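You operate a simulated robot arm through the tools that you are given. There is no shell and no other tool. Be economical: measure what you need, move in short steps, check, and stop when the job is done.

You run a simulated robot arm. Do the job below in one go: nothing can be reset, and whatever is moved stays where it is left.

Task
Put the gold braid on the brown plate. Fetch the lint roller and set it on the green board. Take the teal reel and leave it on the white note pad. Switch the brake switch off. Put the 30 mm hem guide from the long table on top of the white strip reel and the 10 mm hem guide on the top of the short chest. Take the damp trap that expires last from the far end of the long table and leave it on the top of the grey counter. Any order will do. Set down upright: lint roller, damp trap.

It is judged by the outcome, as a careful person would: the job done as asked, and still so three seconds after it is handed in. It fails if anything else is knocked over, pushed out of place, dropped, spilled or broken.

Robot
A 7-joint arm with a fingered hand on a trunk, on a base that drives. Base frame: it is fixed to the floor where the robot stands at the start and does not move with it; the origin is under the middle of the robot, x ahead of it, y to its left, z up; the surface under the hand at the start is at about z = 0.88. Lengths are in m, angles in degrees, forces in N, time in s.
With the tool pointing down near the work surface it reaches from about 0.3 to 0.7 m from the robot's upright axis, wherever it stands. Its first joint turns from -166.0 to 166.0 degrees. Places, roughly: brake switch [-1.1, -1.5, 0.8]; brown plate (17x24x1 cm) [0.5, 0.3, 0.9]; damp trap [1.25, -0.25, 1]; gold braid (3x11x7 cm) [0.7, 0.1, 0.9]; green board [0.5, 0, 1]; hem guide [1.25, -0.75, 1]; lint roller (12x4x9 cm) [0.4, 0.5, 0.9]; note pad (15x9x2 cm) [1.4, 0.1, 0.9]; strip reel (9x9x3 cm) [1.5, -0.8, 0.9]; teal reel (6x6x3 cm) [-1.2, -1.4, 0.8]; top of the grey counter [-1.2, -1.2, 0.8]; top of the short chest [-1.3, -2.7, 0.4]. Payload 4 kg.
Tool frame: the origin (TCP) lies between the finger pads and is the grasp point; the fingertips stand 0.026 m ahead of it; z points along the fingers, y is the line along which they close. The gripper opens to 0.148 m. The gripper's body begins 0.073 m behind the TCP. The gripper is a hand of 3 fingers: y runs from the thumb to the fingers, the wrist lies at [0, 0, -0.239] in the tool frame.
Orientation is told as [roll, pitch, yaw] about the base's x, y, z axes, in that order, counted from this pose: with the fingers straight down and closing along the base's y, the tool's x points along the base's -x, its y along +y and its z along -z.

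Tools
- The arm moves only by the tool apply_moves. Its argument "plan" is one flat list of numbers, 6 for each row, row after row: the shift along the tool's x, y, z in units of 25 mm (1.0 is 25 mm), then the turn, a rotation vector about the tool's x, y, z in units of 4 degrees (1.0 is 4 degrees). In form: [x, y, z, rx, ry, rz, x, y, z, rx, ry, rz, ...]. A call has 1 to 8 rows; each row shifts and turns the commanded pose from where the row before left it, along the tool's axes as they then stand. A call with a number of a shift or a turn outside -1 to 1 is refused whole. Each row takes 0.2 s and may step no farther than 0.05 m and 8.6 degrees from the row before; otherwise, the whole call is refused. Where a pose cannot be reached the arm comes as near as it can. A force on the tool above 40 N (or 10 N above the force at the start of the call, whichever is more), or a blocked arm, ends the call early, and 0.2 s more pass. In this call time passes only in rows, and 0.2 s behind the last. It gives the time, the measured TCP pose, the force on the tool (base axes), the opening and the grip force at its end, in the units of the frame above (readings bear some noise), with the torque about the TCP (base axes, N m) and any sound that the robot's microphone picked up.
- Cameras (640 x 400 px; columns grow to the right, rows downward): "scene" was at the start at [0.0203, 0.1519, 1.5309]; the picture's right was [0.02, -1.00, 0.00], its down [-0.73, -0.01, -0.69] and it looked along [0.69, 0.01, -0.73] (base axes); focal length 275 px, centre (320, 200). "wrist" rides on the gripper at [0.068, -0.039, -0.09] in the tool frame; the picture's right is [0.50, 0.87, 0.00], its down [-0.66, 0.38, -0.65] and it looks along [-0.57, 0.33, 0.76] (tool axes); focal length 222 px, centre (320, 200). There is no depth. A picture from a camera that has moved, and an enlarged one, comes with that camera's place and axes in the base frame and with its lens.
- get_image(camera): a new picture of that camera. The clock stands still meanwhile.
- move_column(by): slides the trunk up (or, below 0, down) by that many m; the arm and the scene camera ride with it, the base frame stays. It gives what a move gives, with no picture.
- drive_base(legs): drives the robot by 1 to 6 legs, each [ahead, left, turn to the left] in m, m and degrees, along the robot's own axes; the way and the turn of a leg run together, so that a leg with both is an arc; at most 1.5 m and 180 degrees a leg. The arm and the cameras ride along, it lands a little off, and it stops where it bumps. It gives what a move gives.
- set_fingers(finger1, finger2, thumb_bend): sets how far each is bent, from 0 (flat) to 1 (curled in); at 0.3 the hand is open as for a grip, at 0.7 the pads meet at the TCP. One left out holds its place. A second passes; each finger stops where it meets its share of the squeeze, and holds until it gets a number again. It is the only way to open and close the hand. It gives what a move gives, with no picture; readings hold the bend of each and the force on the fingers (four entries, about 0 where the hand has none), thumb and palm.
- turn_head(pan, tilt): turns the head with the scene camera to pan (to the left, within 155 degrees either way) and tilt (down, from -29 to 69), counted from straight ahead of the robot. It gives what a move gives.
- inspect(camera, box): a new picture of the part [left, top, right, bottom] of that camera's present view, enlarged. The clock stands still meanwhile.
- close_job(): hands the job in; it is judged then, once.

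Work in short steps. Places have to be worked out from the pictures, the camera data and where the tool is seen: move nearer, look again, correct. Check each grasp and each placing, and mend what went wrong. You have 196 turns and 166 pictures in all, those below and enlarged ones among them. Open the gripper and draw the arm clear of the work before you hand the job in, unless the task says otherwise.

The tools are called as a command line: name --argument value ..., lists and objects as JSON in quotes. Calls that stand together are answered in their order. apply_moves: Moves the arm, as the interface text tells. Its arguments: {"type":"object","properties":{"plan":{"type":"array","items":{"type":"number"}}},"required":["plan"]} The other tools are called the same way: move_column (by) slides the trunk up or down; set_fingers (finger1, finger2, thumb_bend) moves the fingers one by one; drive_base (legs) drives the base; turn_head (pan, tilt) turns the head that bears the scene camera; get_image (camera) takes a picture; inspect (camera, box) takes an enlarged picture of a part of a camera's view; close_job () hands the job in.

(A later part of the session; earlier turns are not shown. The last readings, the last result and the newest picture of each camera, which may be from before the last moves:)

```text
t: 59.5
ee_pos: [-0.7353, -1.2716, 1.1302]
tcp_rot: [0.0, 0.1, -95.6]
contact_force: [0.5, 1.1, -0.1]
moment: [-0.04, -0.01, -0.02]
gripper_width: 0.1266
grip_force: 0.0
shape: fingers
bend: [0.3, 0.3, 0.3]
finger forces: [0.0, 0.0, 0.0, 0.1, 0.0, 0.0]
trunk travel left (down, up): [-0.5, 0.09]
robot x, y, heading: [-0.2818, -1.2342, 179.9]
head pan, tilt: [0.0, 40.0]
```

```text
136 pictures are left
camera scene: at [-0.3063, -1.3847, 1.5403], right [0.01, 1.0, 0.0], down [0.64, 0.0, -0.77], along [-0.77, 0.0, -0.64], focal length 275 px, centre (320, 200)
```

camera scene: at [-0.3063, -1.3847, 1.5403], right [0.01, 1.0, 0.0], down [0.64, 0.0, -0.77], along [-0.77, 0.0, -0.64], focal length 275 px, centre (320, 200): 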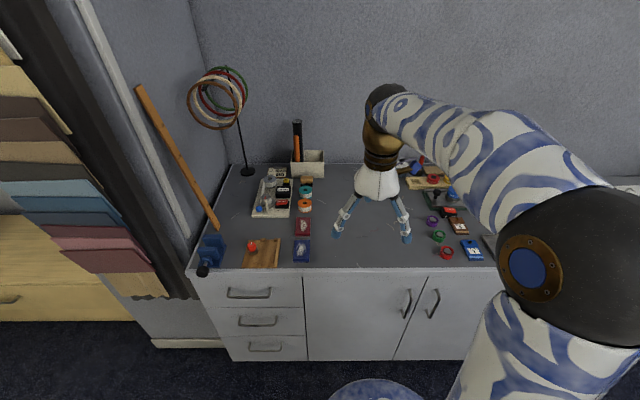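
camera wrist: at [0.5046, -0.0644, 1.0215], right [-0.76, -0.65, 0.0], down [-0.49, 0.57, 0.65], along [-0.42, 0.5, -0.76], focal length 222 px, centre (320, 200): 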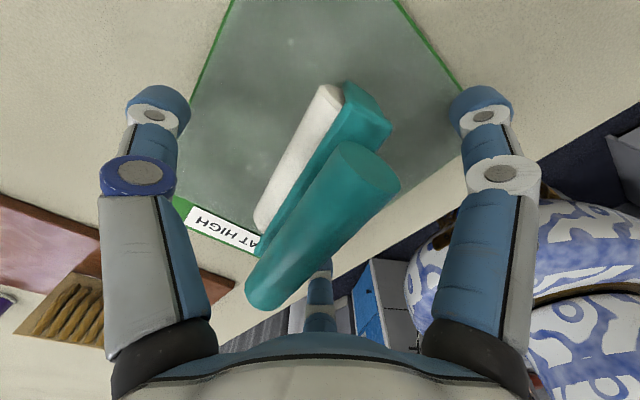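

inspect --camera "scene" --box '[190, 150, 350, 275]'

inspect --camera "scene" --box '[240, 165, 330, 221]'

```text
3.20 times, centred on (270, 212) of scene
camera zoom: at [-0.3063, -1.3847, 1.5403], right [0.01, 1.0, 0.0], down [0.64, 0.0, -0.77], along [-0.77, 0.0, -0.64], focal length 879 px, centre (480, 160)
```

zoom: 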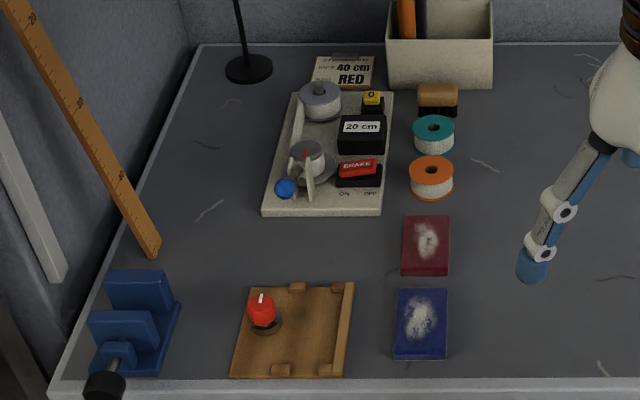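

```text
7.11 times, centred on (285, 193) of scene
camera zoom: at [-0.3063, -1.3847, 1.5403], right [0.01, 1.0, 0.0], down [0.64, 0.0, -0.77], along [-0.77, 0.0, -0.64], focal length 1953 px, centre (569, 250)
```

zoom: 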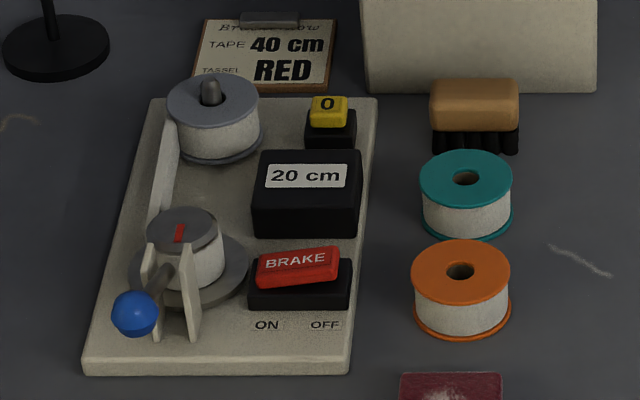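

Brake rocker is pressed on the ON (left) side; the OFF end is at its right. Teal reel is behind the orange one. I drive closer.

drive_base --legs '[[0.25, 0.15, 0]]'

get_image --camera "scene"

get_image --camera "wrist"

```text
t: 61.4
ee_pos: [-0.9816, -1.4176, 1.1314]
tcp_rot: [0.0, 0.0, -95.6]
contact_force: [-0.1, 0.5, -0.3]
moment: [-0.03, -0.02, -0.01]
gripper_width: 0.1267
grip_force: 0.1
shape: fingers
bend: [0.3, 0.3, 0.3]
finger forces: [0.0, 0.0, 0.0, 0.0, 0.0, 0.0]
trunk travel left (down, up): [-0.5, 0.09]
robot x, y, heading: [-0.526, -1.3809, 179.6]
head pan, tilt: [0.0, 40.0]
```

```text
133 pictures are left
camera scene: at [-0.5525, -1.5308, 1.5403], right [0.01, 1.0, 0.0], down [0.64, 0.0, -0.77], along [-0.77, 0.0, -0.64], focal length 275 px, centre (320, 200)
```

scene: 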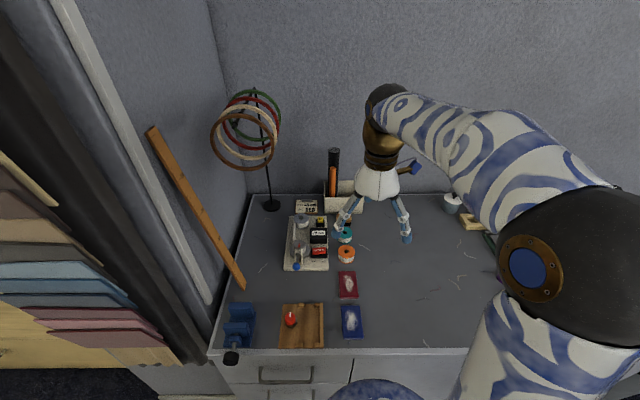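

```text
132 pictures are left
camera wrist: at [-1.0136, -1.3471, 1.223], right [0.91, 0.41, 0.0], down [0.31, -0.69, 0.65], along [0.27, -0.6, -0.76], focal length 222 px, centre (320, 200)
```

wrist: 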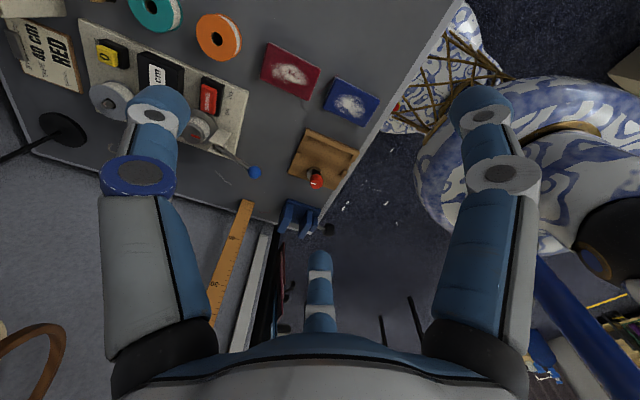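

Let me zoom into both reels and the rocker from the new position to triangulate heights.

inspect --camera "scene" --box '[280, 210, 376, 270]'

inspect --camera "wrist" --box '[80, 0, 272, 120]'

```text
6.67 times, centred on (328, 240) of scene
camera zoom: at [-0.5525, -1.5308, 1.5403], right [0.01, 1.0, 0.0], down [0.64, 0.0, -0.77], along [-0.77, 0.0, -0.64], focal length 1831 px, centre (267, -67)
```

zoom: 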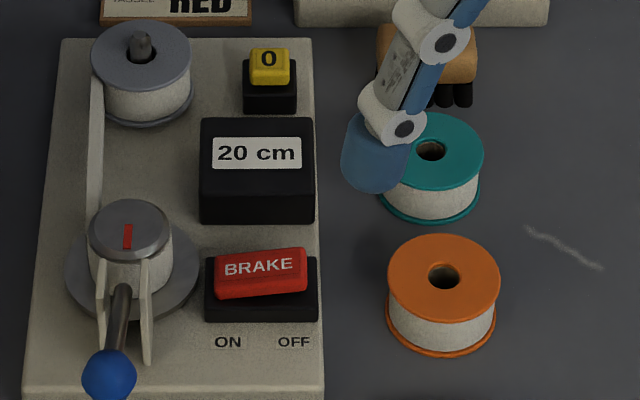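

```text
3.33 times, centred on (176, 60) of wrist
camera zoom: at [-1.0136, -1.3471, 1.223], right [0.91, 0.41, 0.0], down [0.31, -0.69, 0.65], along [0.27, -0.6, -0.76], focal length 740 px, centre (800, 667)
```

zoom: 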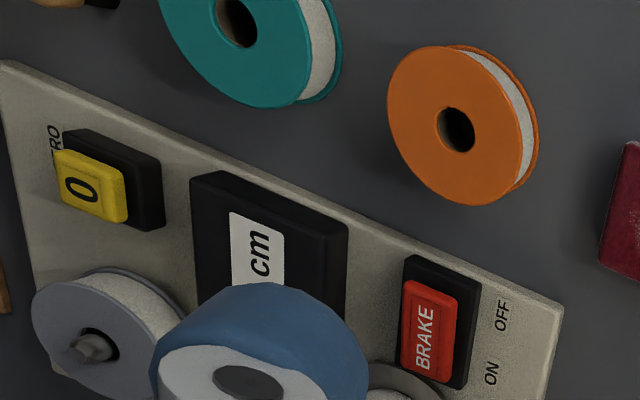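

Counter top ≈ 0.80; teal reel centre ≈ [-1.222, -1.441], OFF half of rocker ≈ [-1.136, -1.518]. Move above the rocker while turning yaw to about -60.

apply_moves --plan '[-0.38, -0.845, 0.6, 0, 0, -1, -0.38, -0.845, 0.6, 0, 0, -1, -0.38, -0.845, 0.6, 0, 0, -1, -0.38, -0.845, 0.6, 0, 0, -1, -0.38, -0.845, 0.6, 0, 0, -1, -0.38, -0.845, 0.6, 0, 0, -1, -0.38, -0.845, 0.6, 0, 0, -1, -0.38, -0.845, 0.6, 0, 0, -1]'

set_fingers --finger1 0.7 --finger2 0.7 --thumb_bend 0.7

get_image --camera "wrist"

inspect --camera "scene" --box '[230, 150, 406, 260]'

```text
t: 63.2
ee_pos: [-1.134, -1.5194, 1.011]
tcp_rot: [0.0, 0.0, -63.4]
contact_force: [-0.2, -0.2, 0.3]
moment: [0.0, 0.03, 0.01]
gripper_width: 0.1266
grip_force: 0.0
shape: fingers
bend: [0.3, 0.3, 0.3]
finger forces: [0.0, 0.1, 0.0, 0.1, 0.0, 0.0]
trunk travel left (down, up): [-0.5, 0.09]
robot x, y, heading: [-0.5264, -1.3778, 179.7]
head pan, tilt: [0.0, 40.0]
```

```text
t: 64.2
ee_pos: [-1.1346, -1.5194, 1.0118]
tcp_rot: [0.0, 0.1, -63.5]
contact_force: [0.3, -0.2, -1.1]
moment: [0.01, -0.01, 0.03]
gripper_width: 0.0003
grip_force: 0.1
shape: fingers
bend: [0.69, 0.69, 0.7]
finger forces: [0.1, 0.0, 0.0, 0.0, 0.1, 0.0]
trunk travel left (down, up): [-0.5, 0.09]
robot x, y, heading: [-0.5257, -1.3821, 179.7]
head pan, tilt: [0.0, 40.0]
```

```text
129 pictures are left
camera wrist: at [-1.1991, -1.4764, 1.1036], right [0.55, 0.83, 0.0], down [0.63, -0.42, 0.65], along [0.54, -0.36, -0.76], focal length 222 px, centre (320, 200)
```

wrist: 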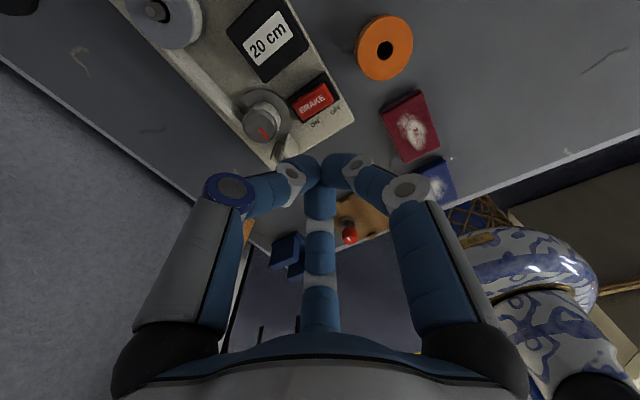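

```text
3.64 times, centred on (318, 205) of scene
camera zoom: at [-0.5523, -1.5306, 1.5403], right [0.01, 1.0, 0.0], down [0.64, 0.0, -0.77], along [-0.77, 0.0, -0.64], focal length 999 px, centre (327, 182)
```

zoom: 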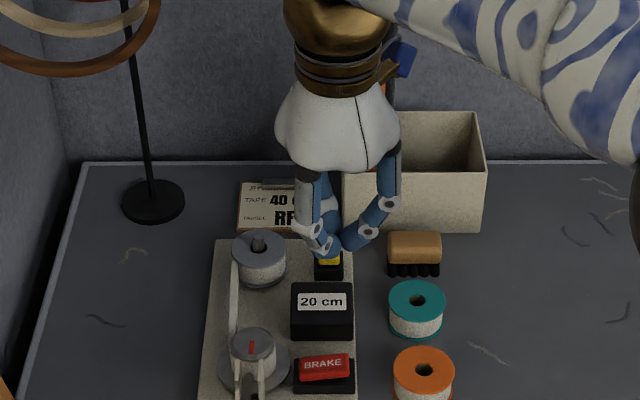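

Rocker OFF half confirmed at ≈ [-1.137, -1.515]. Descend with closed fingers to just above it.

apply_moves --plan '[0.18, 0, 1, 0, 0, 0, 0, 0, 1, 0, 0, 0, 0, 0, 1, 0, 0, 0, 0, 0, 1, 0, 0, 0, 0, 0, 1, 0, 0, 0]'

get_image --camera "wrist"

inspect --camera "scene" --box '[270, 200, 376, 266]'

```text
t: 65.4
ee_pos: [-1.1359, -1.5131, 0.8868]
tcp_rot: [0.0, 0.0, -63.7]
contact_force: [0.2, 0.4, 1.1]
moment: [0.0, 0.02, 0.01]
gripper_width: 0.0003
grip_force: 0.1
shape: fingers
bend: [0.69, 0.69, 0.7]
finger forces: [0.0, 0.0, 0.0, 0.1, 0.0, 0.1]
trunk travel left (down, up): [-0.5, 0.09]
robot x, y, heading: [-0.5271, -1.3796, 179.7]
head pan, tilt: [0.0, 40.0]
```

```text
127 pictures are left
camera wrist: at [-1.2011, -1.4705, 0.9787], right [0.55, 0.83, 0.0], down [0.63, -0.42, 0.65], along [0.54, -0.36, -0.76], focal length 222 px, centre (320, 200)
```

wrist: 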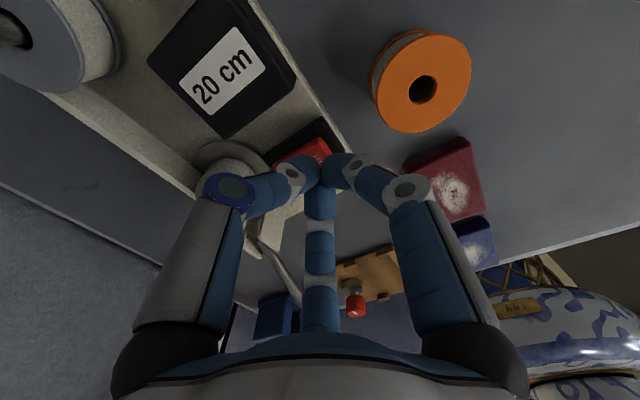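

```text
6.04 times, centred on (323, 233) of scene
camera zoom: at [-0.5524, -1.5306, 1.5403], right [0.01, 1.0, 0.0], down [0.64, 0.0, -0.77], along [-0.77, 0.0, -0.64], focal length 1658 px, centre (302, 1)
```

zoom: 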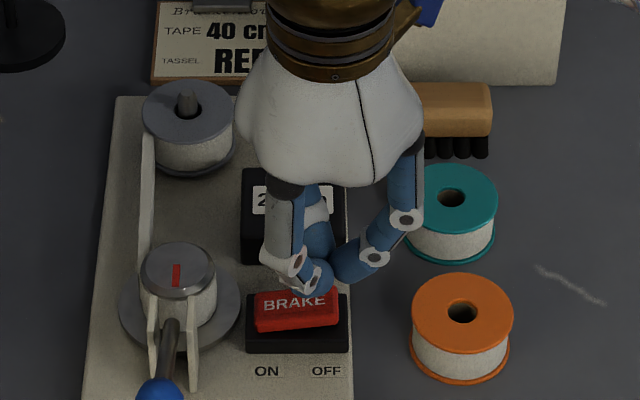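

Tips hang right over the OFF half. Press down in small steps.

apply_moves --plan '[0, 0, 0.2, 0, 0, 0, 0, 0, 0.2, 0, 0, 0, 0, 0, 0.15, 0, 0, 0]'

inspect --camera "scene" --box '[270, 200, 376, 266]'

```text
t: 66.2
ee_pos: [-1.1373, -1.5137, 0.8721]
tcp_rot: [0.0, 0.1, -63.5]
contact_force: [0.9, -0.7, 0.3]
moment: [0.02, -0.01, 0.01]
gripper_width: 0.0002
grip_force: 0.0
shape: fingers
bend: [0.69, 0.69, 0.7]
finger forces: [0.1, 0.0, 0.1, 0.0, 0.0, 0.1]
trunk travel left (down, up): [-0.5, 0.09]
robot x, y, heading: [-0.526, -1.3805, 179.7]
head pan, tilt: [0.0, 40.0]
```

```text
6.04 times, centred on (323, 233) of scene
camera zoom: at [-0.5523, -1.5306, 1.5403], right [0.01, 1.0, 0.0], down [0.64, 0.0, -0.77], along [-0.77, 0.0, -0.64], focal length 1658 px, centre (302, 1)
```

zoom: 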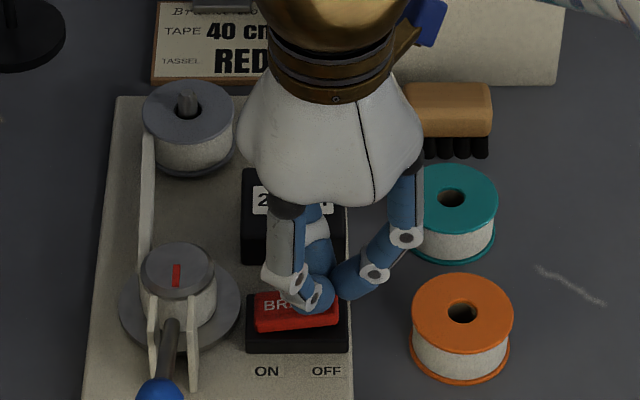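

apply_moves --plan '[0, 0, 0.12, 0, 0, 0, 0, 0, 0.12, 0, 0, 0, 0, 0, 0.12, 0, 0, 0]'

inspect --camera "scene" --box '[270, 200, 376, 266]'

```text
t: 67.0
ee_pos: [-1.1369, -1.5136, 0.8626]
tcp_rot: [0.0, 0.0, -63.5]
contact_force: [-0.2, 1.2, 2.1]
moment: [0.0, 0.01, 0.0]
gripper_width: 0.0001
grip_force: 1.8
shape: fingers
bend: [0.69, 0.7, 0.7]
finger forces: [0.0, 1.8, 0.1, 0.0, 1.9, 0.1]
trunk travel left (down, up): [-0.5, 0.09]
robot x, y, heading: [-0.5278, -1.3807, 179.8]
head pan, tilt: [0.0, 40.0]
```

```text
6.04 times, centred on (323, 233) of scene
camera zoom: at [-0.5521, -1.5305, 1.5404], right [0.01, 1.0, 0.0], down [0.64, 0.0, -0.77], along [-0.77, 0.0, -0.64], focal length 1658 px, centre (302, 1)
```

zoom: 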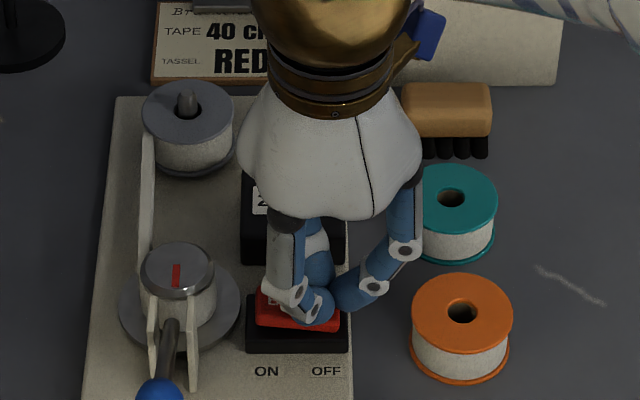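

Contact begins (2 N). Press further a few mm.

apply_moves --plan '[0, 0, 0.1, 0, 0, 0, 0, 0, 0.1, 0, 0, 0, 0, 0, 0.1, 0, 0, 0]'

inspect --camera "scene" --box '[270, 200, 376, 266]'

```text
t: 67.9
ee_pos: [-1.1389, -1.5146, 0.8609]
tcp_rot: [-0.8, 0.0, -63.5]
contact_force: [1.6, 2.5, 19.6]
moment: [-0.11, -0.02, 0.05]
gripper_width: 0.0
grip_force: 12.6
shape: fingers
bend: [0.69, 0.71, 0.71]
finger forces: [0.0, 12.2, 0.0, 0.0, 13.1, 0.0]
trunk travel left (down, up): [-0.5, 0.09]
robot x, y, heading: [-0.5294, -1.379, 179.6]
head pan, tilt: [0.0, 40.0]
stopped in row 3: the force on the tool passed its limit at 43 N (the readings are from after the stop); the commanded pose is now the measured one
```

```text
6.04 times, centred on (323, 233) of scene
camera zoom: at [-0.5501, -1.53, 1.5403], right [0.01, 1.0, 0.0], down [0.64, 0.0, -0.77], along [-0.77, 0.0, -0.64], focal length 1658 px, centre (302, 1)
```

zoom: 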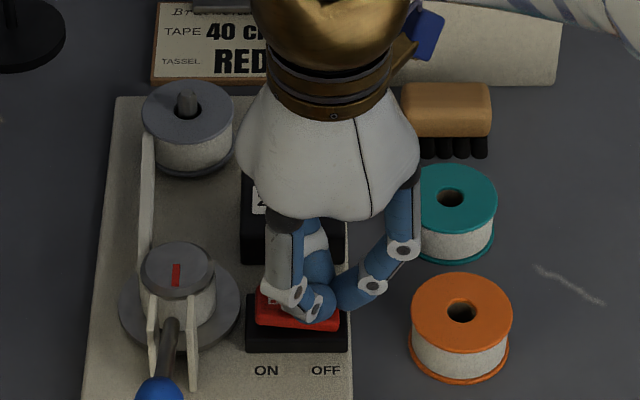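

Force was high; lift away and check whether the rocker flipped.

apply_moves --plan '[0, 0, -0.5, 0, 0, 0, 0, 0, -1, 0, 0, 0, 0, 0, -1, 0, 0, 0, 0, 0, -1, 0, 0, 0, 0, 0, -1, 0, 0, 0]'

inspect --camera "scene" --box '[270, 200, 376, 266]'

```text
t: 69.1
ee_pos: [-1.1376, -1.5132, 0.972]
tcp_rot: [-0.5, -0.1, -63.5]
contact_force: [0.1, 0.2, -0.1]
moment: [-0.01, 0.03, 0.02]
gripper_width: 0.0003
grip_force: 0.0
shape: fingers
bend: [0.69, 0.7, 0.7]
finger forces: [0.0, 0.0, 0.0, 0.0, 0.0, 0.1]
trunk travel left (down, up): [-0.5, 0.09]
robot x, y, heading: [-0.5243, -1.3779, 179.8]
head pan, tilt: [0.0, 40.0]
```

```text
6.04 times, centred on (323, 233) of scene
camera zoom: at [-0.5523, -1.5306, 1.5403], right [0.01, 1.0, 0.0], down [0.64, 0.0, -0.77], along [-0.77, 0.0, -0.64], focal length 1658 px, centre (302, 1)
```

zoom: 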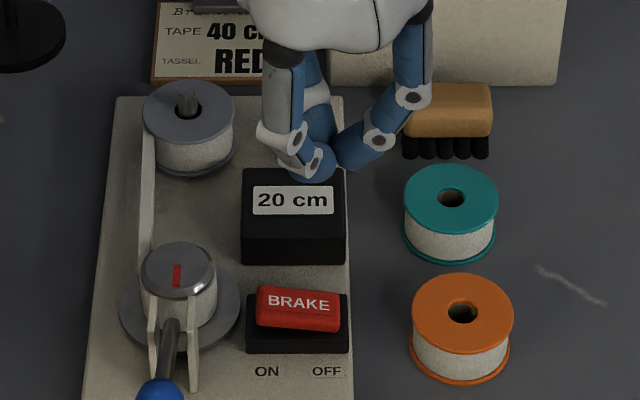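

The rocker now leans to OFF. Next: open partly and move over the teal reel.

apply_moves --plan '[0.816, -0.348, 0, 0, 0, -0.9, 0.816, -0.348, 0, 0, 0, 0, 0.816, -0.348, 0, 0, 0, 0, 0.816, -0.348, 0, 0, 0, 0, 0.816, -0.348, 0, 0, 0, 0]'

set_fingers --finger1 0.42 --finger2 0.42 --thumb_bend 0.42

get_image --camera "wrist"

inspect --camera "scene" --box '[270, 160, 430, 260]'

```text
t: 70.3
ee_pos: [-1.179, -1.4789, 0.9728]
tcp_rot: [-0.5, 0.1, -60.1]
contact_force: [-0.5, 0.6, -0.9]
moment: [0.0, -0.02, -0.02]
gripper_width: 0.0003
grip_force: 0.0
shape: fingers
bend: [0.69, 0.7, 0.7]
finger forces: [0.0, 0.0, 0.1, 0.0, 0.0, 0.0]
out of reach, approached as far as the arm can: row 3, 4, 5
trunk travel left (down, up): [-0.5, 0.09]
robot x, y, heading: [-0.524, -1.3781, 179.6]
head pan, tilt: [0.0, 40.0]
```

```text
t: 71.3
ee_pos: [-1.1802, -1.4793, 0.973]
tcp_rot: [-0.4, 0.2, -60.1]
contact_force: [0.4, -0.1, 0.1]
moment: [0.01, 0.02, -0.03]
gripper_width: 0.0879
grip_force: 0.1
shape: fingers
bend: [0.42, 0.42, 0.42]
finger forces: [0.1, 0.0, 0.1, 0.1, 0.0, 0.0]
trunk travel left (down, up): [-0.5, 0.09]
robot x, y, heading: [-0.5258, -1.3772, 180.0]
head pan, tilt: [0.0, 40.0]
```

```text
121 pictures are left
camera wrist: at [-1.2462, -1.4397, 1.0654], right [0.5, 0.87, -0.01], down [0.66, -0.38, 0.65], along [0.56, -0.33, -0.76], focal length 222 px, centre (320, 200)
```

wrist: 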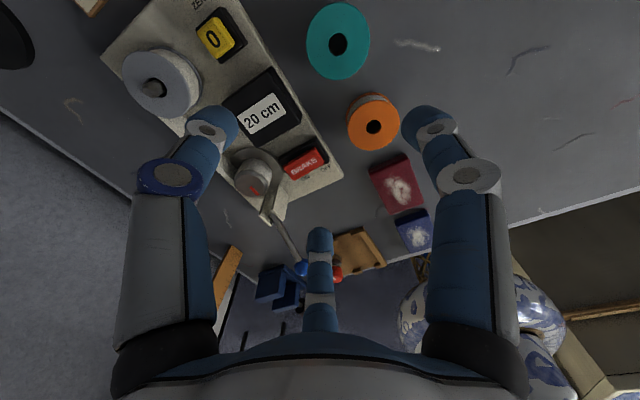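

```text
4.00 times, centred on (350, 210) of scene
camera zoom: at [-0.5524, -1.5306, 1.5403], right [0.01, 1.0, 0.0], down [0.64, 0.0, -0.77], along [-0.77, 0.0, -0.64], focal length 1098 px, centre (200, 160)
```

zoom: 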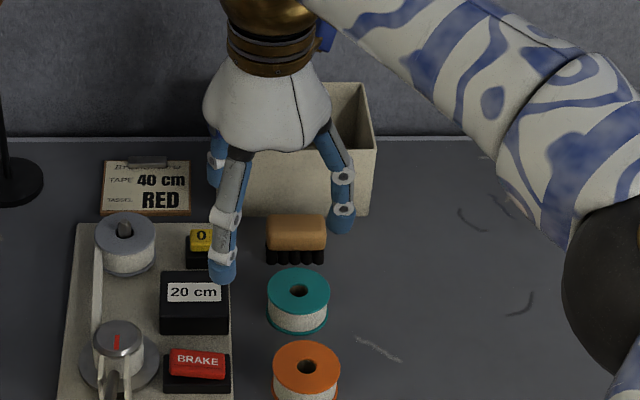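

At reach limit; drive the base 0.06 ahead and 0.04 to the right.

drive_base --legs '[[0.06, -0.04, 0]]'

get_image --camera "wrist"

inspect --camera "scene" --box '[230, 160, 390, 260]'

```text
t: 72.4
ee_pos: [-1.2267, -1.45, 0.9717]
tcp_rot: [-0.5, 0.0, -59.5]
contact_force: [-0.5, 0.3, -0.2]
moment: [0.04, 0.0, -0.02]
gripper_width: 0.088
grip_force: 0.1
shape: fingers
bend: [0.42, 0.42, 0.42]
finger forces: [0.0, 0.0, 0.0, 0.0, 0.0, 0.1]
trunk travel left (down, up): [-0.5, 0.09]
robot x, y, heading: [-0.5718, -1.3395, -179.9]
head pan, tilt: [0.0, 40.0]
stopped in leg 1: the robot was blocked; the commanded pose is now the measured one
```

```text
119 pictures are left
camera wrist: at [-1.2932, -1.4102, 1.0644], right [0.49, 0.87, -0.01], down [0.66, -0.37, 0.65], along [0.56, -0.33, -0.76], focal length 222 px, centre (320, 200)
```

wrist: 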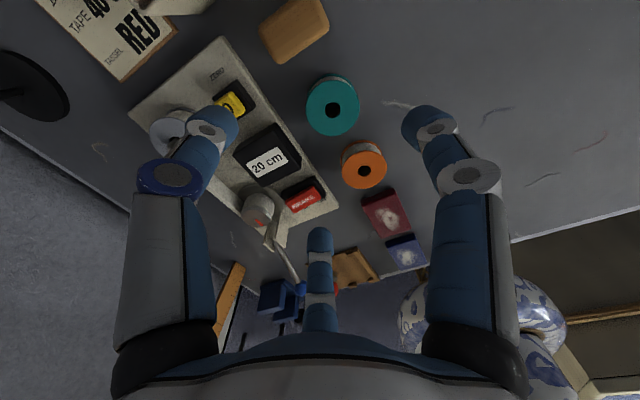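

```text
4.00 times, centred on (310, 210) of scene
camera zoom: at [-0.5986, -1.4956, 1.5403], right [0.0, 1.0, 0.0], down [0.64, 0.0, -0.77], along [-0.77, 0.0, -0.64], focal length 1098 px, centre (360, 160)
```

zoom: 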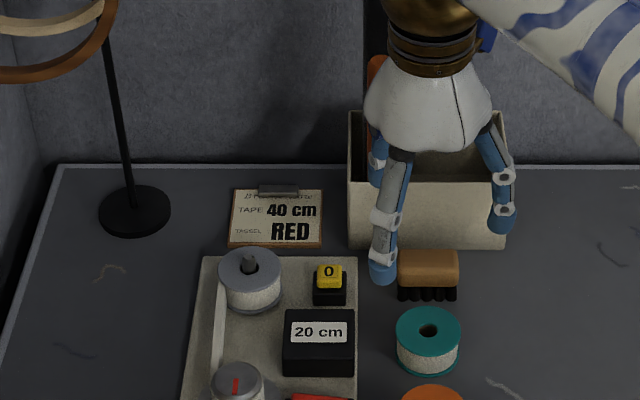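

Counter stopped the base, but reach is now enough; teal reel at ≈ [-1.222, -1.439]. Align and descend to just above it.

apply_moves --plan '[0.29, 0.38, 0.8, 0, 0, 0, 0, 0, 0.8, 0, 0, 0, 0, 0, 0.8, 0, 0, 0, 0, 0, 0.8, 0, 0, 0, 0, 0, 0.8, 0, 0, 0]'

get_image --camera "wrist"

inspect --camera "scene" --box '[270, 190, 390, 265]'

```text
t: 73.6
ee_pos: [-1.2228, -1.4375, 0.8723]
tcp_rot: [-0.5, 0.1, -59.6]
contact_force: [0.2, 0.0, -0.4]
moment: [0.02, 0.0, 0.03]
gripper_width: 0.0881
grip_force: 0.1
shape: fingers
bend: [0.42, 0.42, 0.42]
finger forces: [0.1, 0.0, 0.0, 0.0, 0.0, 0.0]
trunk travel left (down, up): [-0.5, 0.09]
robot x, y, heading: [-0.5787, -1.344, -179.7]
head pan, tilt: [0.0, 40.0]
```

```text
117 pictures are left
camera wrist: at [-1.2897, -1.3989, 0.964], right [0.49, 0.87, -0.01], down [0.66, -0.37, 0.65], along [0.56, -0.33, -0.76], focal length 222 px, centre (320, 200)
```

wrist: 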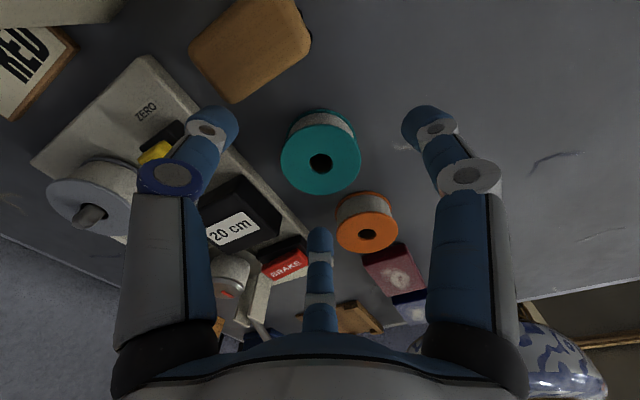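

```text
5.33 times, centred on (330, 228) of scene
camera zoom: at [-0.5981, -1.4957, 1.5403], right [0.0, 1.0, 0.0], down [0.64, 0.0, -0.77], along [-0.77, 0.0, -0.64], focal length 1465 px, centre (267, 53)
```

zoom: 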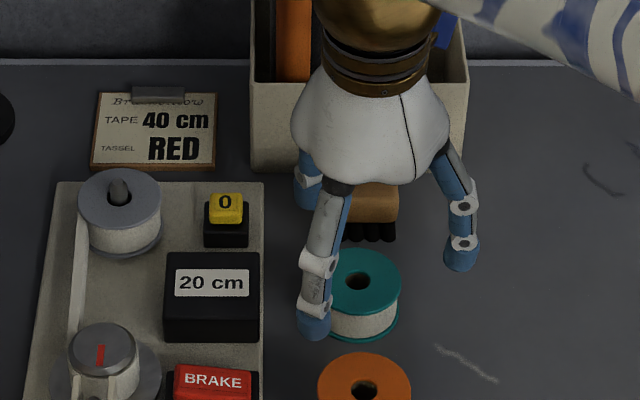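

Centred over the reel with all fingers clear. Descend to z ≈ 0.834.

apply_moves --plan '[0, 0, 0.5, 0, 0, 0, 0, 0, 0.5, 0, 0, 0, 0, 0, 0.5, 0, 0, 0]'

get_image --camera "wrist"

```text
t: 74.4
ee_pos: [-1.2229, -1.4387, 0.8358]
tcp_rot: [-0.5, 0.1, -59.6]
contact_force: [0.5, 0.4, -0.4]
moment: [0.01, 0.02, 0.01]
gripper_width: 0.0883
grip_force: 0.9
shape: fingers
bend: [0.42, 0.42, 0.42]
finger forces: [0.0, 0.1, 0.0, 0.0, 0.4, 0.1]
trunk travel left (down, up): [-0.5, 0.09]
robot x, y, heading: [-0.5773, -1.344, -179.2]
head pan, tilt: [0.0, 40.0]
```

```text
115 pictures are left
camera wrist: at [-1.2888, -1.3995, 0.9267], right [0.49, 0.87, -0.01], down [0.66, -0.37, 0.65], along [0.56, -0.33, -0.76], focal length 222 px, centre (320, 200)
```

wrist: 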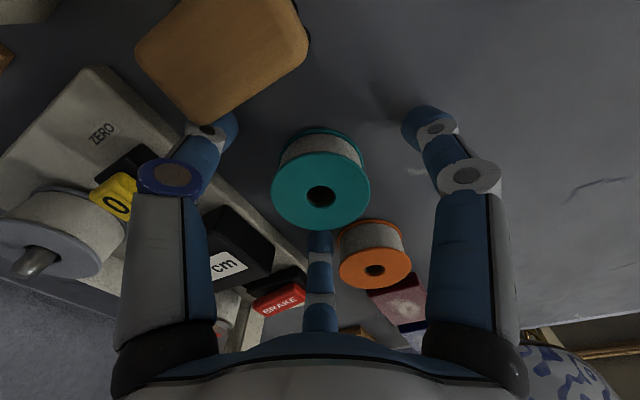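

Thumb barely touches near the brush; closing moves it inward. Close.

set_fingers --finger1 0.7 --finger2 0.7 --thumb_bend 0.7

get_image --camera "wrist"

```text
t: 75.4
ee_pos: [-1.2228, -1.4387, 0.8342]
tcp_rot: [-0.5, 0.0, -59.5]
contact_force: [0.6, 0.2, -0.3]
moment: [-0.02, 0.0, 0.01]
gripper_width: 0.0379
grip_force: 18.2
shape: fingers
bend: [0.56, 0.56, 0.61]
finger forces: [10.3, 12.6, 0.0, 0.0, 14.1, 0.0]
trunk travel left (down, up): [-0.5, 0.09]
robot x, y, heading: [-0.5729, -1.3455, -179.7]
head pan, tilt: [0.0, 40.0]
```

```text
114 pictures are left
camera wrist: at [-1.289, -1.3993, 0.9268], right [0.49, 0.87, -0.01], down [0.66, -0.37, 0.65], along [0.56, -0.33, -0.76], focal length 222 px, centre (320, 200)
```

wrist: 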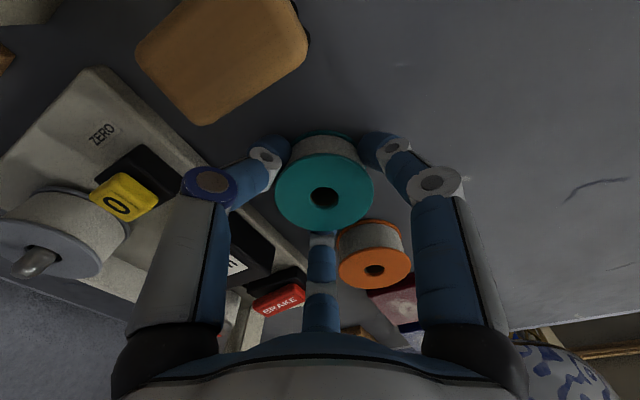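

Gripped by three fingers. Lift straight up and check.

apply_moves --plan '[0, 0, -0.6, 0, 0, 0, 0, 0, -1, 0, 0, 0, 0, 0, -1, 0, 0, 0, 0, 0, -1, 0, 0, 0, 0, 0, -1, 0, 0, 0, 0, 0, -1, 0, 0, 0, 0, 0, -1, 0, 0, 0, 0, 0, -1, 0, 0, 0]'

get_image --camera "wrist"

get_image --camera "scene"

```text
t: 77.2
ee_pos: [-1.218, -1.437, 1.0232]
tcp_rot: [-0.3, 0.0, -59.9]
contact_force: [-0.2, 0.1, -0.7]
moment: [0.0, 0.01, -0.01]
gripper_width: 0.0378
grip_force: 18.6
shape: fingers
bend: [0.56, 0.56, 0.61]
finger forces: [10.0, 12.6, 0.0, 0.1, 13.9, 0.0]
trunk travel left (down, up): [-0.5, 0.09]
robot x, y, heading: [-0.5692, -1.3439, -180.1]
head pan, tilt: [0.0, 40.0]
```

```text
113 pictures are left
camera wrist: at [-1.2858, -1.3972, 1.1166], right [0.5, 0.87, -0.01], down [0.66, -0.37, 0.65], along [0.56, -0.33, -0.76], focal length 222 px, centre (320, 200)
```

wrist: 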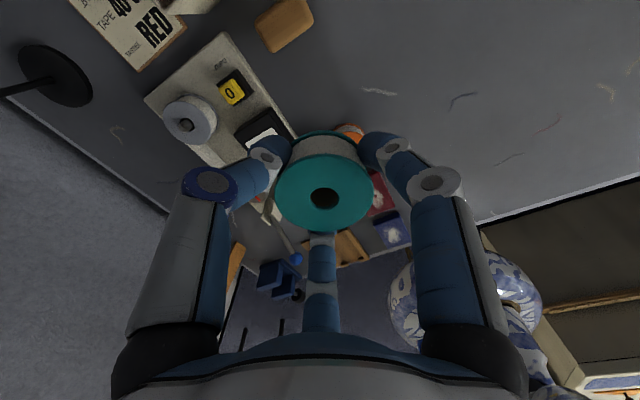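

```text
112 pictures are left
camera scene: at [-0.5987, -1.4958, 1.5403], right [0.0, 1.0, 0.0], down [0.64, 0.0, -0.77], along [-0.77, 0.0, -0.64], focal length 275 px, centre (320, 200)
```

scene: 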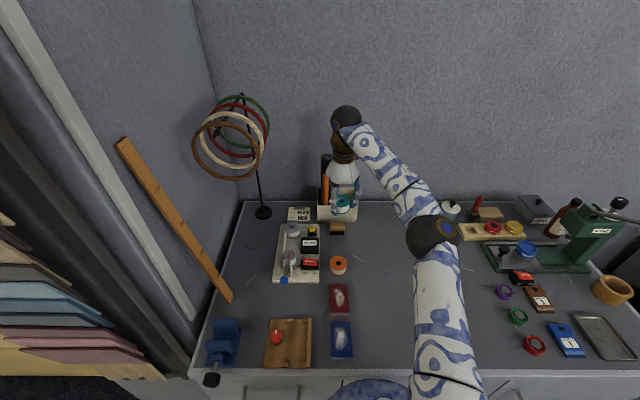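

Reel is secure. I retract the arm a bit, then drive around the right end of the table to the far side, keeping the heading.

apply_moves --plan '[-0.5, 0.866, -0.5, 0, 0, 0, -0.5, 0.866, -0.5, 0, 0, 0, -0.5, 0.866, -0.5, 0, 0, 0, -0.5, 0.866, -0.5, 0, 0, 0, -0.5, 0.866, -0.5, 0, 0, 0, -0.5, 0.866, -0.5, 0, 0, 0, -0.5, 0.866, -0.5, 0, 0, 0, -0.5, 0.866, -0.5, 0, 0, 0]'

drive_base --legs '[[-0.35, 0, 0], [0, 0.95, 0]]'

turn_head --pan -150 --tilt 25

get_image --camera "scene"

turn_head --pan 0 --tilt 40

get_image --camera "scene"

```text
t: 79.0
ee_pos: [-1.0174, -1.4372, 1.1244]
tcp_rot: [-0.5, 0.0, -59.5]
contact_force: [-0.4, 0.3, -1.0]
moment: [-0.04, -0.05, 0.03]
gripper_width: 0.0373
grip_force: 18.1
shape: fingers
bend: [0.56, 0.56, 0.61]
finger forces: [9.7, 12.6, 0.0, 0.1, 13.7, 0.0]
trunk travel left (down, up): [-0.5, 0.09]
robot x, y, heading: [-0.5724, -1.3429, -179.8]
head pan, tilt: [0.0, 40.0]
```

```text
t: 85.8
ee_pos: [-0.6697, -2.3961, 1.1239]
tcp_rot: [-0.5, -0.1, -59.7]
contact_force: [-0.4, 0.0, -0.1]
moment: [-0.01, -0.05, 0.01]
gripper_width: 0.0373
grip_force: 18.3
shape: fingers
bend: [0.56, 0.56, 0.61]
finger forces: [9.7, 12.8, 0.0, 0.0, 13.8, 0.0]
trunk travel left (down, up): [-0.5, 0.09]
robot x, y, heading: [-0.2261, -2.3049, -179.9]
head pan, tilt: [0.0, 40.0]
```

```text
t: 88.2
ee_pos: [-0.6706, -2.3967, 1.1237]
tcp_rot: [-0.5, 0.0, -59.8]
contact_force: [-0.8, 0.3, 0.0]
moment: [0.03, 0.02, 0.0]
gripper_width: 0.0374
grip_force: 17.3
shape: fingers
bend: [0.56, 0.56, 0.61]
finger forces: [9.7, 12.8, 0.0, 0.0, 13.7, 0.0]
trunk travel left (down, up): [-0.5, 0.09]
robot x, y, heading: [-0.227, -2.3033, -180.1]
head pan, tilt: [-150.0, 25.0]
```

```text
111 pictures are left
camera scene: at [-0.0864, -2.4092, 1.5636], right [0.5, -0.86, 0.0], down [-0.37, -0.21, -0.91], along [0.78, 0.45, -0.42], focal length 275 px, centre (320, 200)
```

scene: 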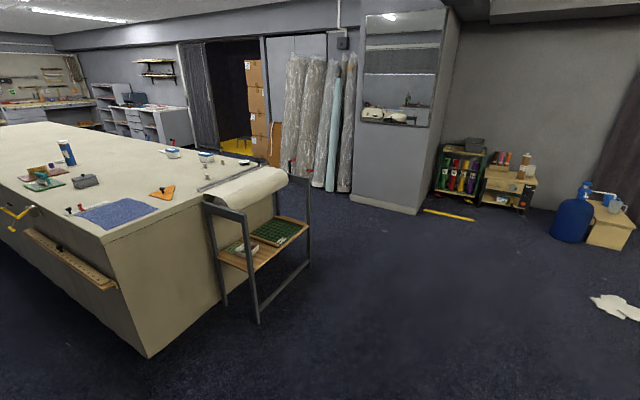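

```text
t: 90.5
ee_pos: [-0.6708, -2.3979, 1.1244]
tcp_rot: [-0.5, 0.0, -59.7]
contact_force: [0.0, 0.1, -0.8]
moment: [-0.01, -0.01, -0.02]
gripper_width: 0.0375
grip_force: 18.3
shape: fingers
bend: [0.56, 0.56, 0.61]
finger forces: [9.6, 12.6, 0.0, 0.1, 13.7, 0.1]
trunk travel left (down, up): [-0.5, 0.09]
robot x, y, heading: [-0.2281, -2.3046, -179.8]
head pan, tilt: [0.0, 40.0]
```

```text
110 pictures are left
camera scene: at [-0.2511, -2.4556, 1.5403], right [0.0, 1.0, 0.0], down [0.64, 0.0, -0.77], along [-0.77, 0.0, -0.64], focal length 275 px, centre (320, 200)
```

scene: 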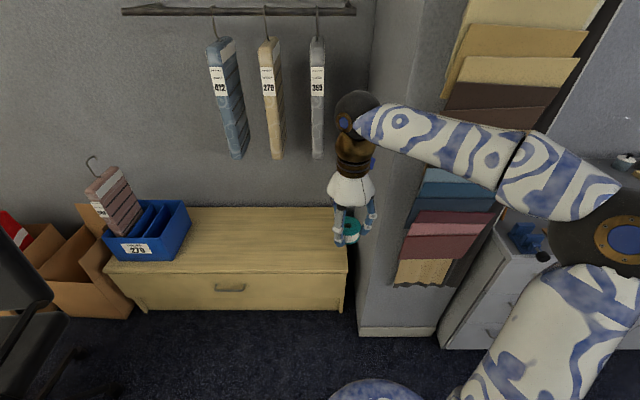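

Path is clear (cart spans x 0.85–1.6, y > -1.35). Drive around to the far side of the table.

drive_base --legs '[[-1.2, 0, 0], [-1.08, 0, 0], [0, -1.2, 0], [0, -1.0, 0]]'

get_image --camera "scene"

```text
t: 112.2
ee_pos: [1.5574, -0.1777, 1.124]
tcp_rot: [-0.5, 0.0, -58.5]
contact_force: [0.0, 0.2, -1.0]
moment: [0.02, 0.03, 0.03]
gripper_width: 0.0375
grip_force: 18.3
shape: fingers
bend: [0.56, 0.56, 0.61]
finger forces: [9.6, 12.6, 0.1, 0.0, 13.7, 0.0]
trunk travel left (down, up): [-0.5, 0.09]
robot x, y, heading: [1.9984, -0.073, -178.7]
head pan, tilt: [0.0, 40.0]
```

```text
109 pictures are left
camera scene: at [1.9779, -0.2276, 1.5403], right [-0.02, 1.0, 0.0], down [0.64, 0.01, -0.77], along [-0.77, -0.02, -0.64], focal length 275 px, centre (320, 200)
```

scene: 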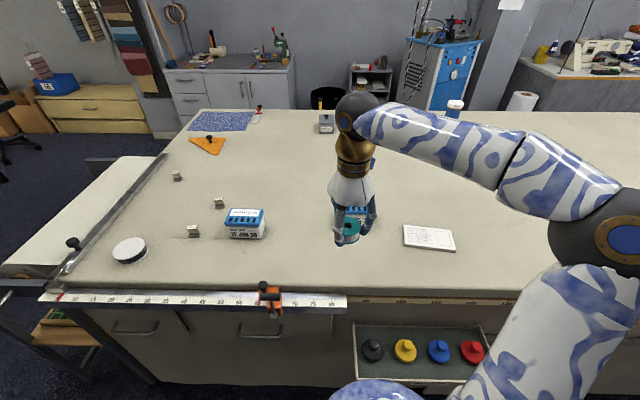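

Note pad at ≈ [1.382, 0.10]. Move the reel over it.

apply_moves --plan '[0.94, -0.01, 0, 0, 0, 0, 0.94, -0.01, 0, 0, 0, 0, 0.94, -0.01, 0, 0, 0, 0, 0.94, -0.01, 0, 0, 0, 0, 0.94, -0.01, 0, 0, 0, 0, 0.94, -0.01, 0, 0, 0, 0, 0.94, -0.01, 0, 0, 0, 0, 0.94, -0.01, 0, 0, 0, 0]'

apply_moves --plan '[0.94, -0.01, 0, 0, 0, 0, 0.94, -0.01, 0, 0, 0, 0, 0.94, -0.01, 0, 0, 0, 0, 0.94, -0.01, 0, 0, 0, 0, 0.94, -0.01, 0, 0, 0, 0, 0.94, -0.01, 0, 0, 0, 0, 0, 0, 1, 0, 0, 0, 0, 0, 1, 0, 0, 0]'

get_image --camera "scene"

get_image --camera "wrist"

```text
t: 114.0
ee_pos: [1.465, -0.0233, 1.1204]
tcp_rot: [-0.6, 0.0, -58.7]
contact_force: [0.5, 0.5, -0.8]
moment: [0.02, 0.04, -0.05]
gripper_width: 0.037
grip_force: 18.3
shape: fingers
bend: [0.56, 0.56, 0.61]
finger forces: [9.6, 12.8, 0.1, 0.0, 13.6, 0.0]
out of reach, approached as far as the arm can: row 8
trunk travel left (down, up): [-0.5, 0.09]
robot x, y, heading: [1.9964, -0.0736, -178.7]
head pan, tilt: [0.0, 40.0]
```

```text
t: 115.8
ee_pos: [1.4716, 0.0051, 1.0269]
tcp_rot: [-0.5, 0.0, -58.5]
contact_force: [-0.4, 0.3, -0.3]
moment: [0.0, -0.01, 0.02]
gripper_width: 0.0371
grip_force: 18.1
shape: fingers
bend: [0.56, 0.56, 0.61]
finger forces: [9.6, 12.8, 0.0, 0.0, 13.6, 0.0]
out of reach, approached as far as the arm can: row 1, 2, 3, 4, 5, 6
trunk travel left (down, up): [-0.5, 0.09]
robot x, y, heading: [2.0028, -0.077, -178.8]
head pan, tilt: [0.0, 40.0]
```

```text
108 pictures are left
camera scene: at [1.9778, -0.2275, 1.5403], right [-0.02, 1.0, 0.0], down [0.64, 0.01, -0.77], along [-0.77, -0.02, -0.64], focal length 275 px, centre (320, 200)
```

scene: 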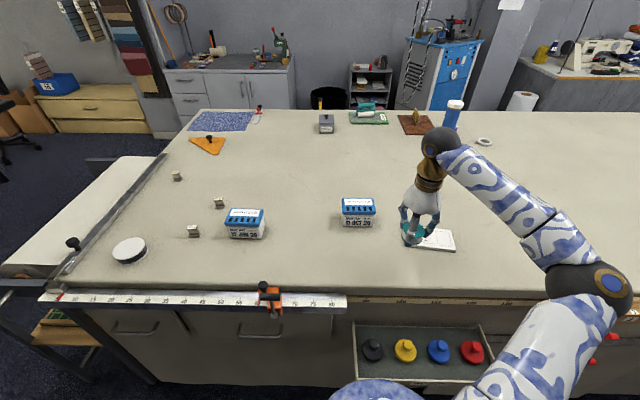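

```text
107 pictures are left
camera wrist: at [1.4038, 0.0431, 1.1193], right [0.48, 0.88, -0.01], down [0.67, -0.36, 0.65], along [0.57, -0.32, -0.76], focal length 222 px, centre (320, 200)
```

wrist: 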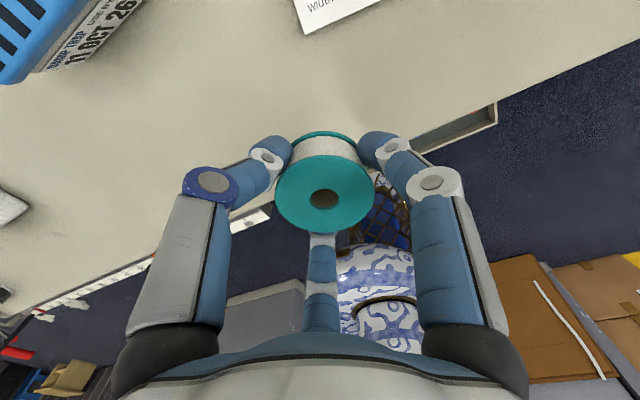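

Not distance but wrist turn limits it (relative yaw 121° with the arm swung right). I turn the tool back by ~56° and shift the base 0.1 m to its right.

apply_moves --plan '[0, 0, 0, 0, 0, 1, 0, 0, 0, 0, 0, 1, 0, 0, 0, 0, 0, 1, 0, 0, 0, 0, 0, 1, 0, 0, 0, 0, 0, 1, 0, 0, 0, 0, 0, 1, 0, 0, 0, 0, 0, 1, 0, 0, 0, 0, 0, 1]'

drive_base --legs '[[0.02, -0.1, -1]]'

apply_moves --plan '[0, 0, 0, 0, 0, 1, 0, 0, 0, 0, 0, 1, 0, 0, 0, 0, 0, 1, 0, 0, 0, 0, 0, 1, 0, 0, 0, 0, 0, 1, 0, 0, 0, 0, 0, 1]'

```text
t: 117.6
ee_pos: [1.4736, 0.005, 1.0282]
tcp_rot: [-0.4, -0.2, -90.7]
contact_force: [-0.2, 0.8, -0.4]
moment: [-0.03, -0.01, 0.05]
gripper_width: 0.0368
grip_force: 18.3
shape: fingers
bend: [0.56, 0.56, 0.61]
finger forces: [9.7, 13.0, 0.0, 0.0, 13.5, 0.0]
trunk travel left (down, up): [-0.5, 0.09]
robot x, y, heading: [1.9988, -0.0759, -178.4]
head pan, tilt: [0.0, 40.0]
```

```text
t: 118.8
ee_pos: [1.4548, 0.1183, 1.0278]
tcp_rot: [-0.3, -0.2, -91.8]
contact_force: [-0.4, -0.1, -0.9]
moment: [0.0, 0.04, -0.02]
gripper_width: 0.0369
grip_force: 18.4
shape: fingers
bend: [0.56, 0.56, 0.61]
finger forces: [9.6, 12.8, 0.1, 0.1, 13.5, 0.0]
trunk travel left (down, up): [-0.5, 0.09]
robot x, y, heading: [1.9789, 0.0252, -179.9]
head pan, tilt: [0.0, 40.0]
```

```text
t: 120.2
ee_pos: [1.4546, 0.1193, 1.0272]
tcp_rot: [-0.3, -0.4, -115.9]
contact_force: [-0.6, 0.0, -0.7]
moment: [0.03, 0.02, 0.01]
gripper_width: 0.0366
grip_force: 18.0
shape: fingers
bend: [0.56, 0.56, 0.61]
finger forces: [9.7, 12.9, 0.0, 0.0, 13.5, 0.0]
trunk travel left (down, up): [-0.5, 0.09]
robot x, y, heading: [1.9783, 0.0224, -179.8]
head pan, tilt: [0.0, 40.0]
```

apply_moves --plan '[-0.65, -0.77, 0, 0, 0, 0, -0.65, -0.77, 0, 0, 0, 0, -0.65, -0.77, 0, 0, 0, 0]'

get_image --camera "wrist"

get_image --camera "scene"

```text
t: 121.0
ee_pos: [1.3793, 0.0983, 1.0294]
tcp_rot: [-0.4, -0.4, -115.9]
contact_force: [-0.2, -0.8, -0.1]
moment: [-0.02, 0.01, 0.02]
gripper_width: 0.0366
grip_force: 17.5
shape: fingers
bend: [0.56, 0.56, 0.62]
finger forces: [9.6, 12.9, 0.0, 0.0, 13.5, 0.1]
trunk travel left (down, up): [-0.5, 0.09]
robot x, y, heading: [1.9794, 0.026, -180.1]
head pan, tilt: [0.0, 40.0]
```

```text
106 pictures are left
camera wrist: at [1.3751, 0.1768, 1.1213], right [1.0, 0.07, -0.01], down [0.06, -0.75, 0.66], along [0.04, -0.65, -0.75], focal length 222 px, centre (320, 200)
```

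wrist: 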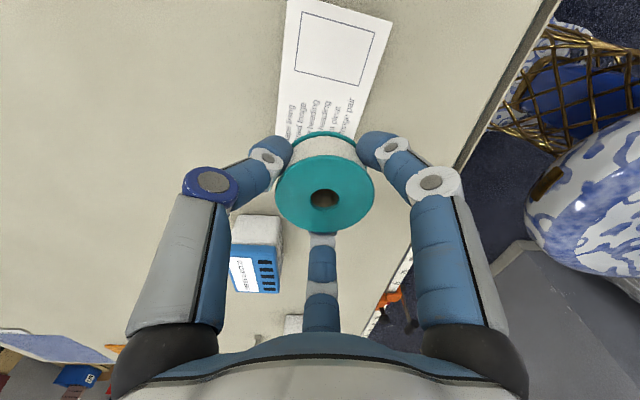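

```text
105 pictures are left
camera scene: at [1.9529, -0.1262, 1.5403], right [0.0, 1.0, 0.0], down [0.64, 0.0, -0.77], along [-0.77, 0.0, -0.64], focal length 275 px, centre (320, 200)
```

scene: 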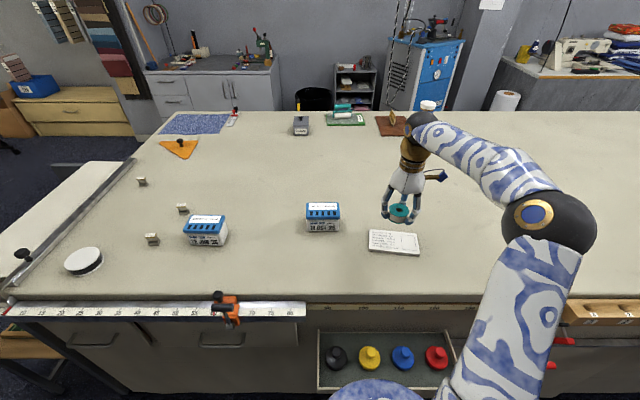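

Aligned with the pad (centre ≈ [1.385, 0.10]). Lower.

apply_moves --plan '[0, -0.1, 0.8, 0, 0, 0, 0, 0, 0.8, 0, 0, 0, 0, 0, 0.8, 0, 0, 0, 0, 0, 0.8, 0, 0, 0]'

apply_moves --plan '[0, 0, 0.15, 0, 0, 0, 0, 0, 0.15, 0, 0, 0]'

inspect --camera "scene" --box '[330, 180, 458, 260]'

```text
t: 122.0
ee_pos: [1.3795, 0.0995, 0.9473]
tcp_rot: [-0.3, -0.4, -115.8]
contact_force: [0.2, 0.5, -0.8]
moment: [-0.03, -0.02, 0.01]
gripper_width: 0.0364
grip_force: 18.4
shape: fingers
bend: [0.57, 0.56, 0.62]
finger forces: [9.5, 12.8, 0.1, 0.1, 13.5, 0.0]
trunk travel left (down, up): [-0.5, 0.09]
robot x, y, heading: [1.9768, 0.0244, -180.2]
head pan, tilt: [0.0, 40.0]
```

```text
t: 122.6
ee_pos: [1.3793, 0.1008, 0.9411]
tcp_rot: [-0.3, -0.5, -115.7]
contact_force: [-0.5, -0.4, -1.0]
moment: [-0.01, 0.01, -0.02]
gripper_width: 0.0363
grip_force: 18.3
shape: fingers
bend: [0.57, 0.56, 0.62]
finger forces: [9.5, 13.0, 0.0, 0.0, 13.5, 0.1]
trunk travel left (down, up): [-0.5, 0.09]
robot x, y, heading: [1.9764, 0.0263, -180.2]
head pan, tilt: [0.0, 40.0]
```

```text
5.00 times, centred on (394, 220) of scene
camera zoom: at [1.953, -0.126, 1.5403], right [0.0, 1.0, 0.0], down [0.64, 0.0, -0.77], along [-0.77, 0.0, -0.64], focal length 1373 px, centre (-50, 100)
```

zoom: 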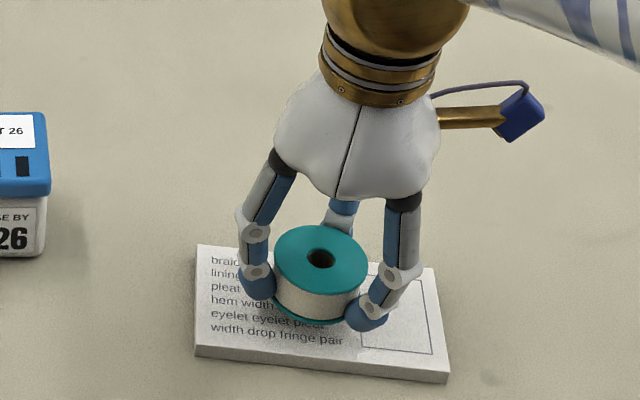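

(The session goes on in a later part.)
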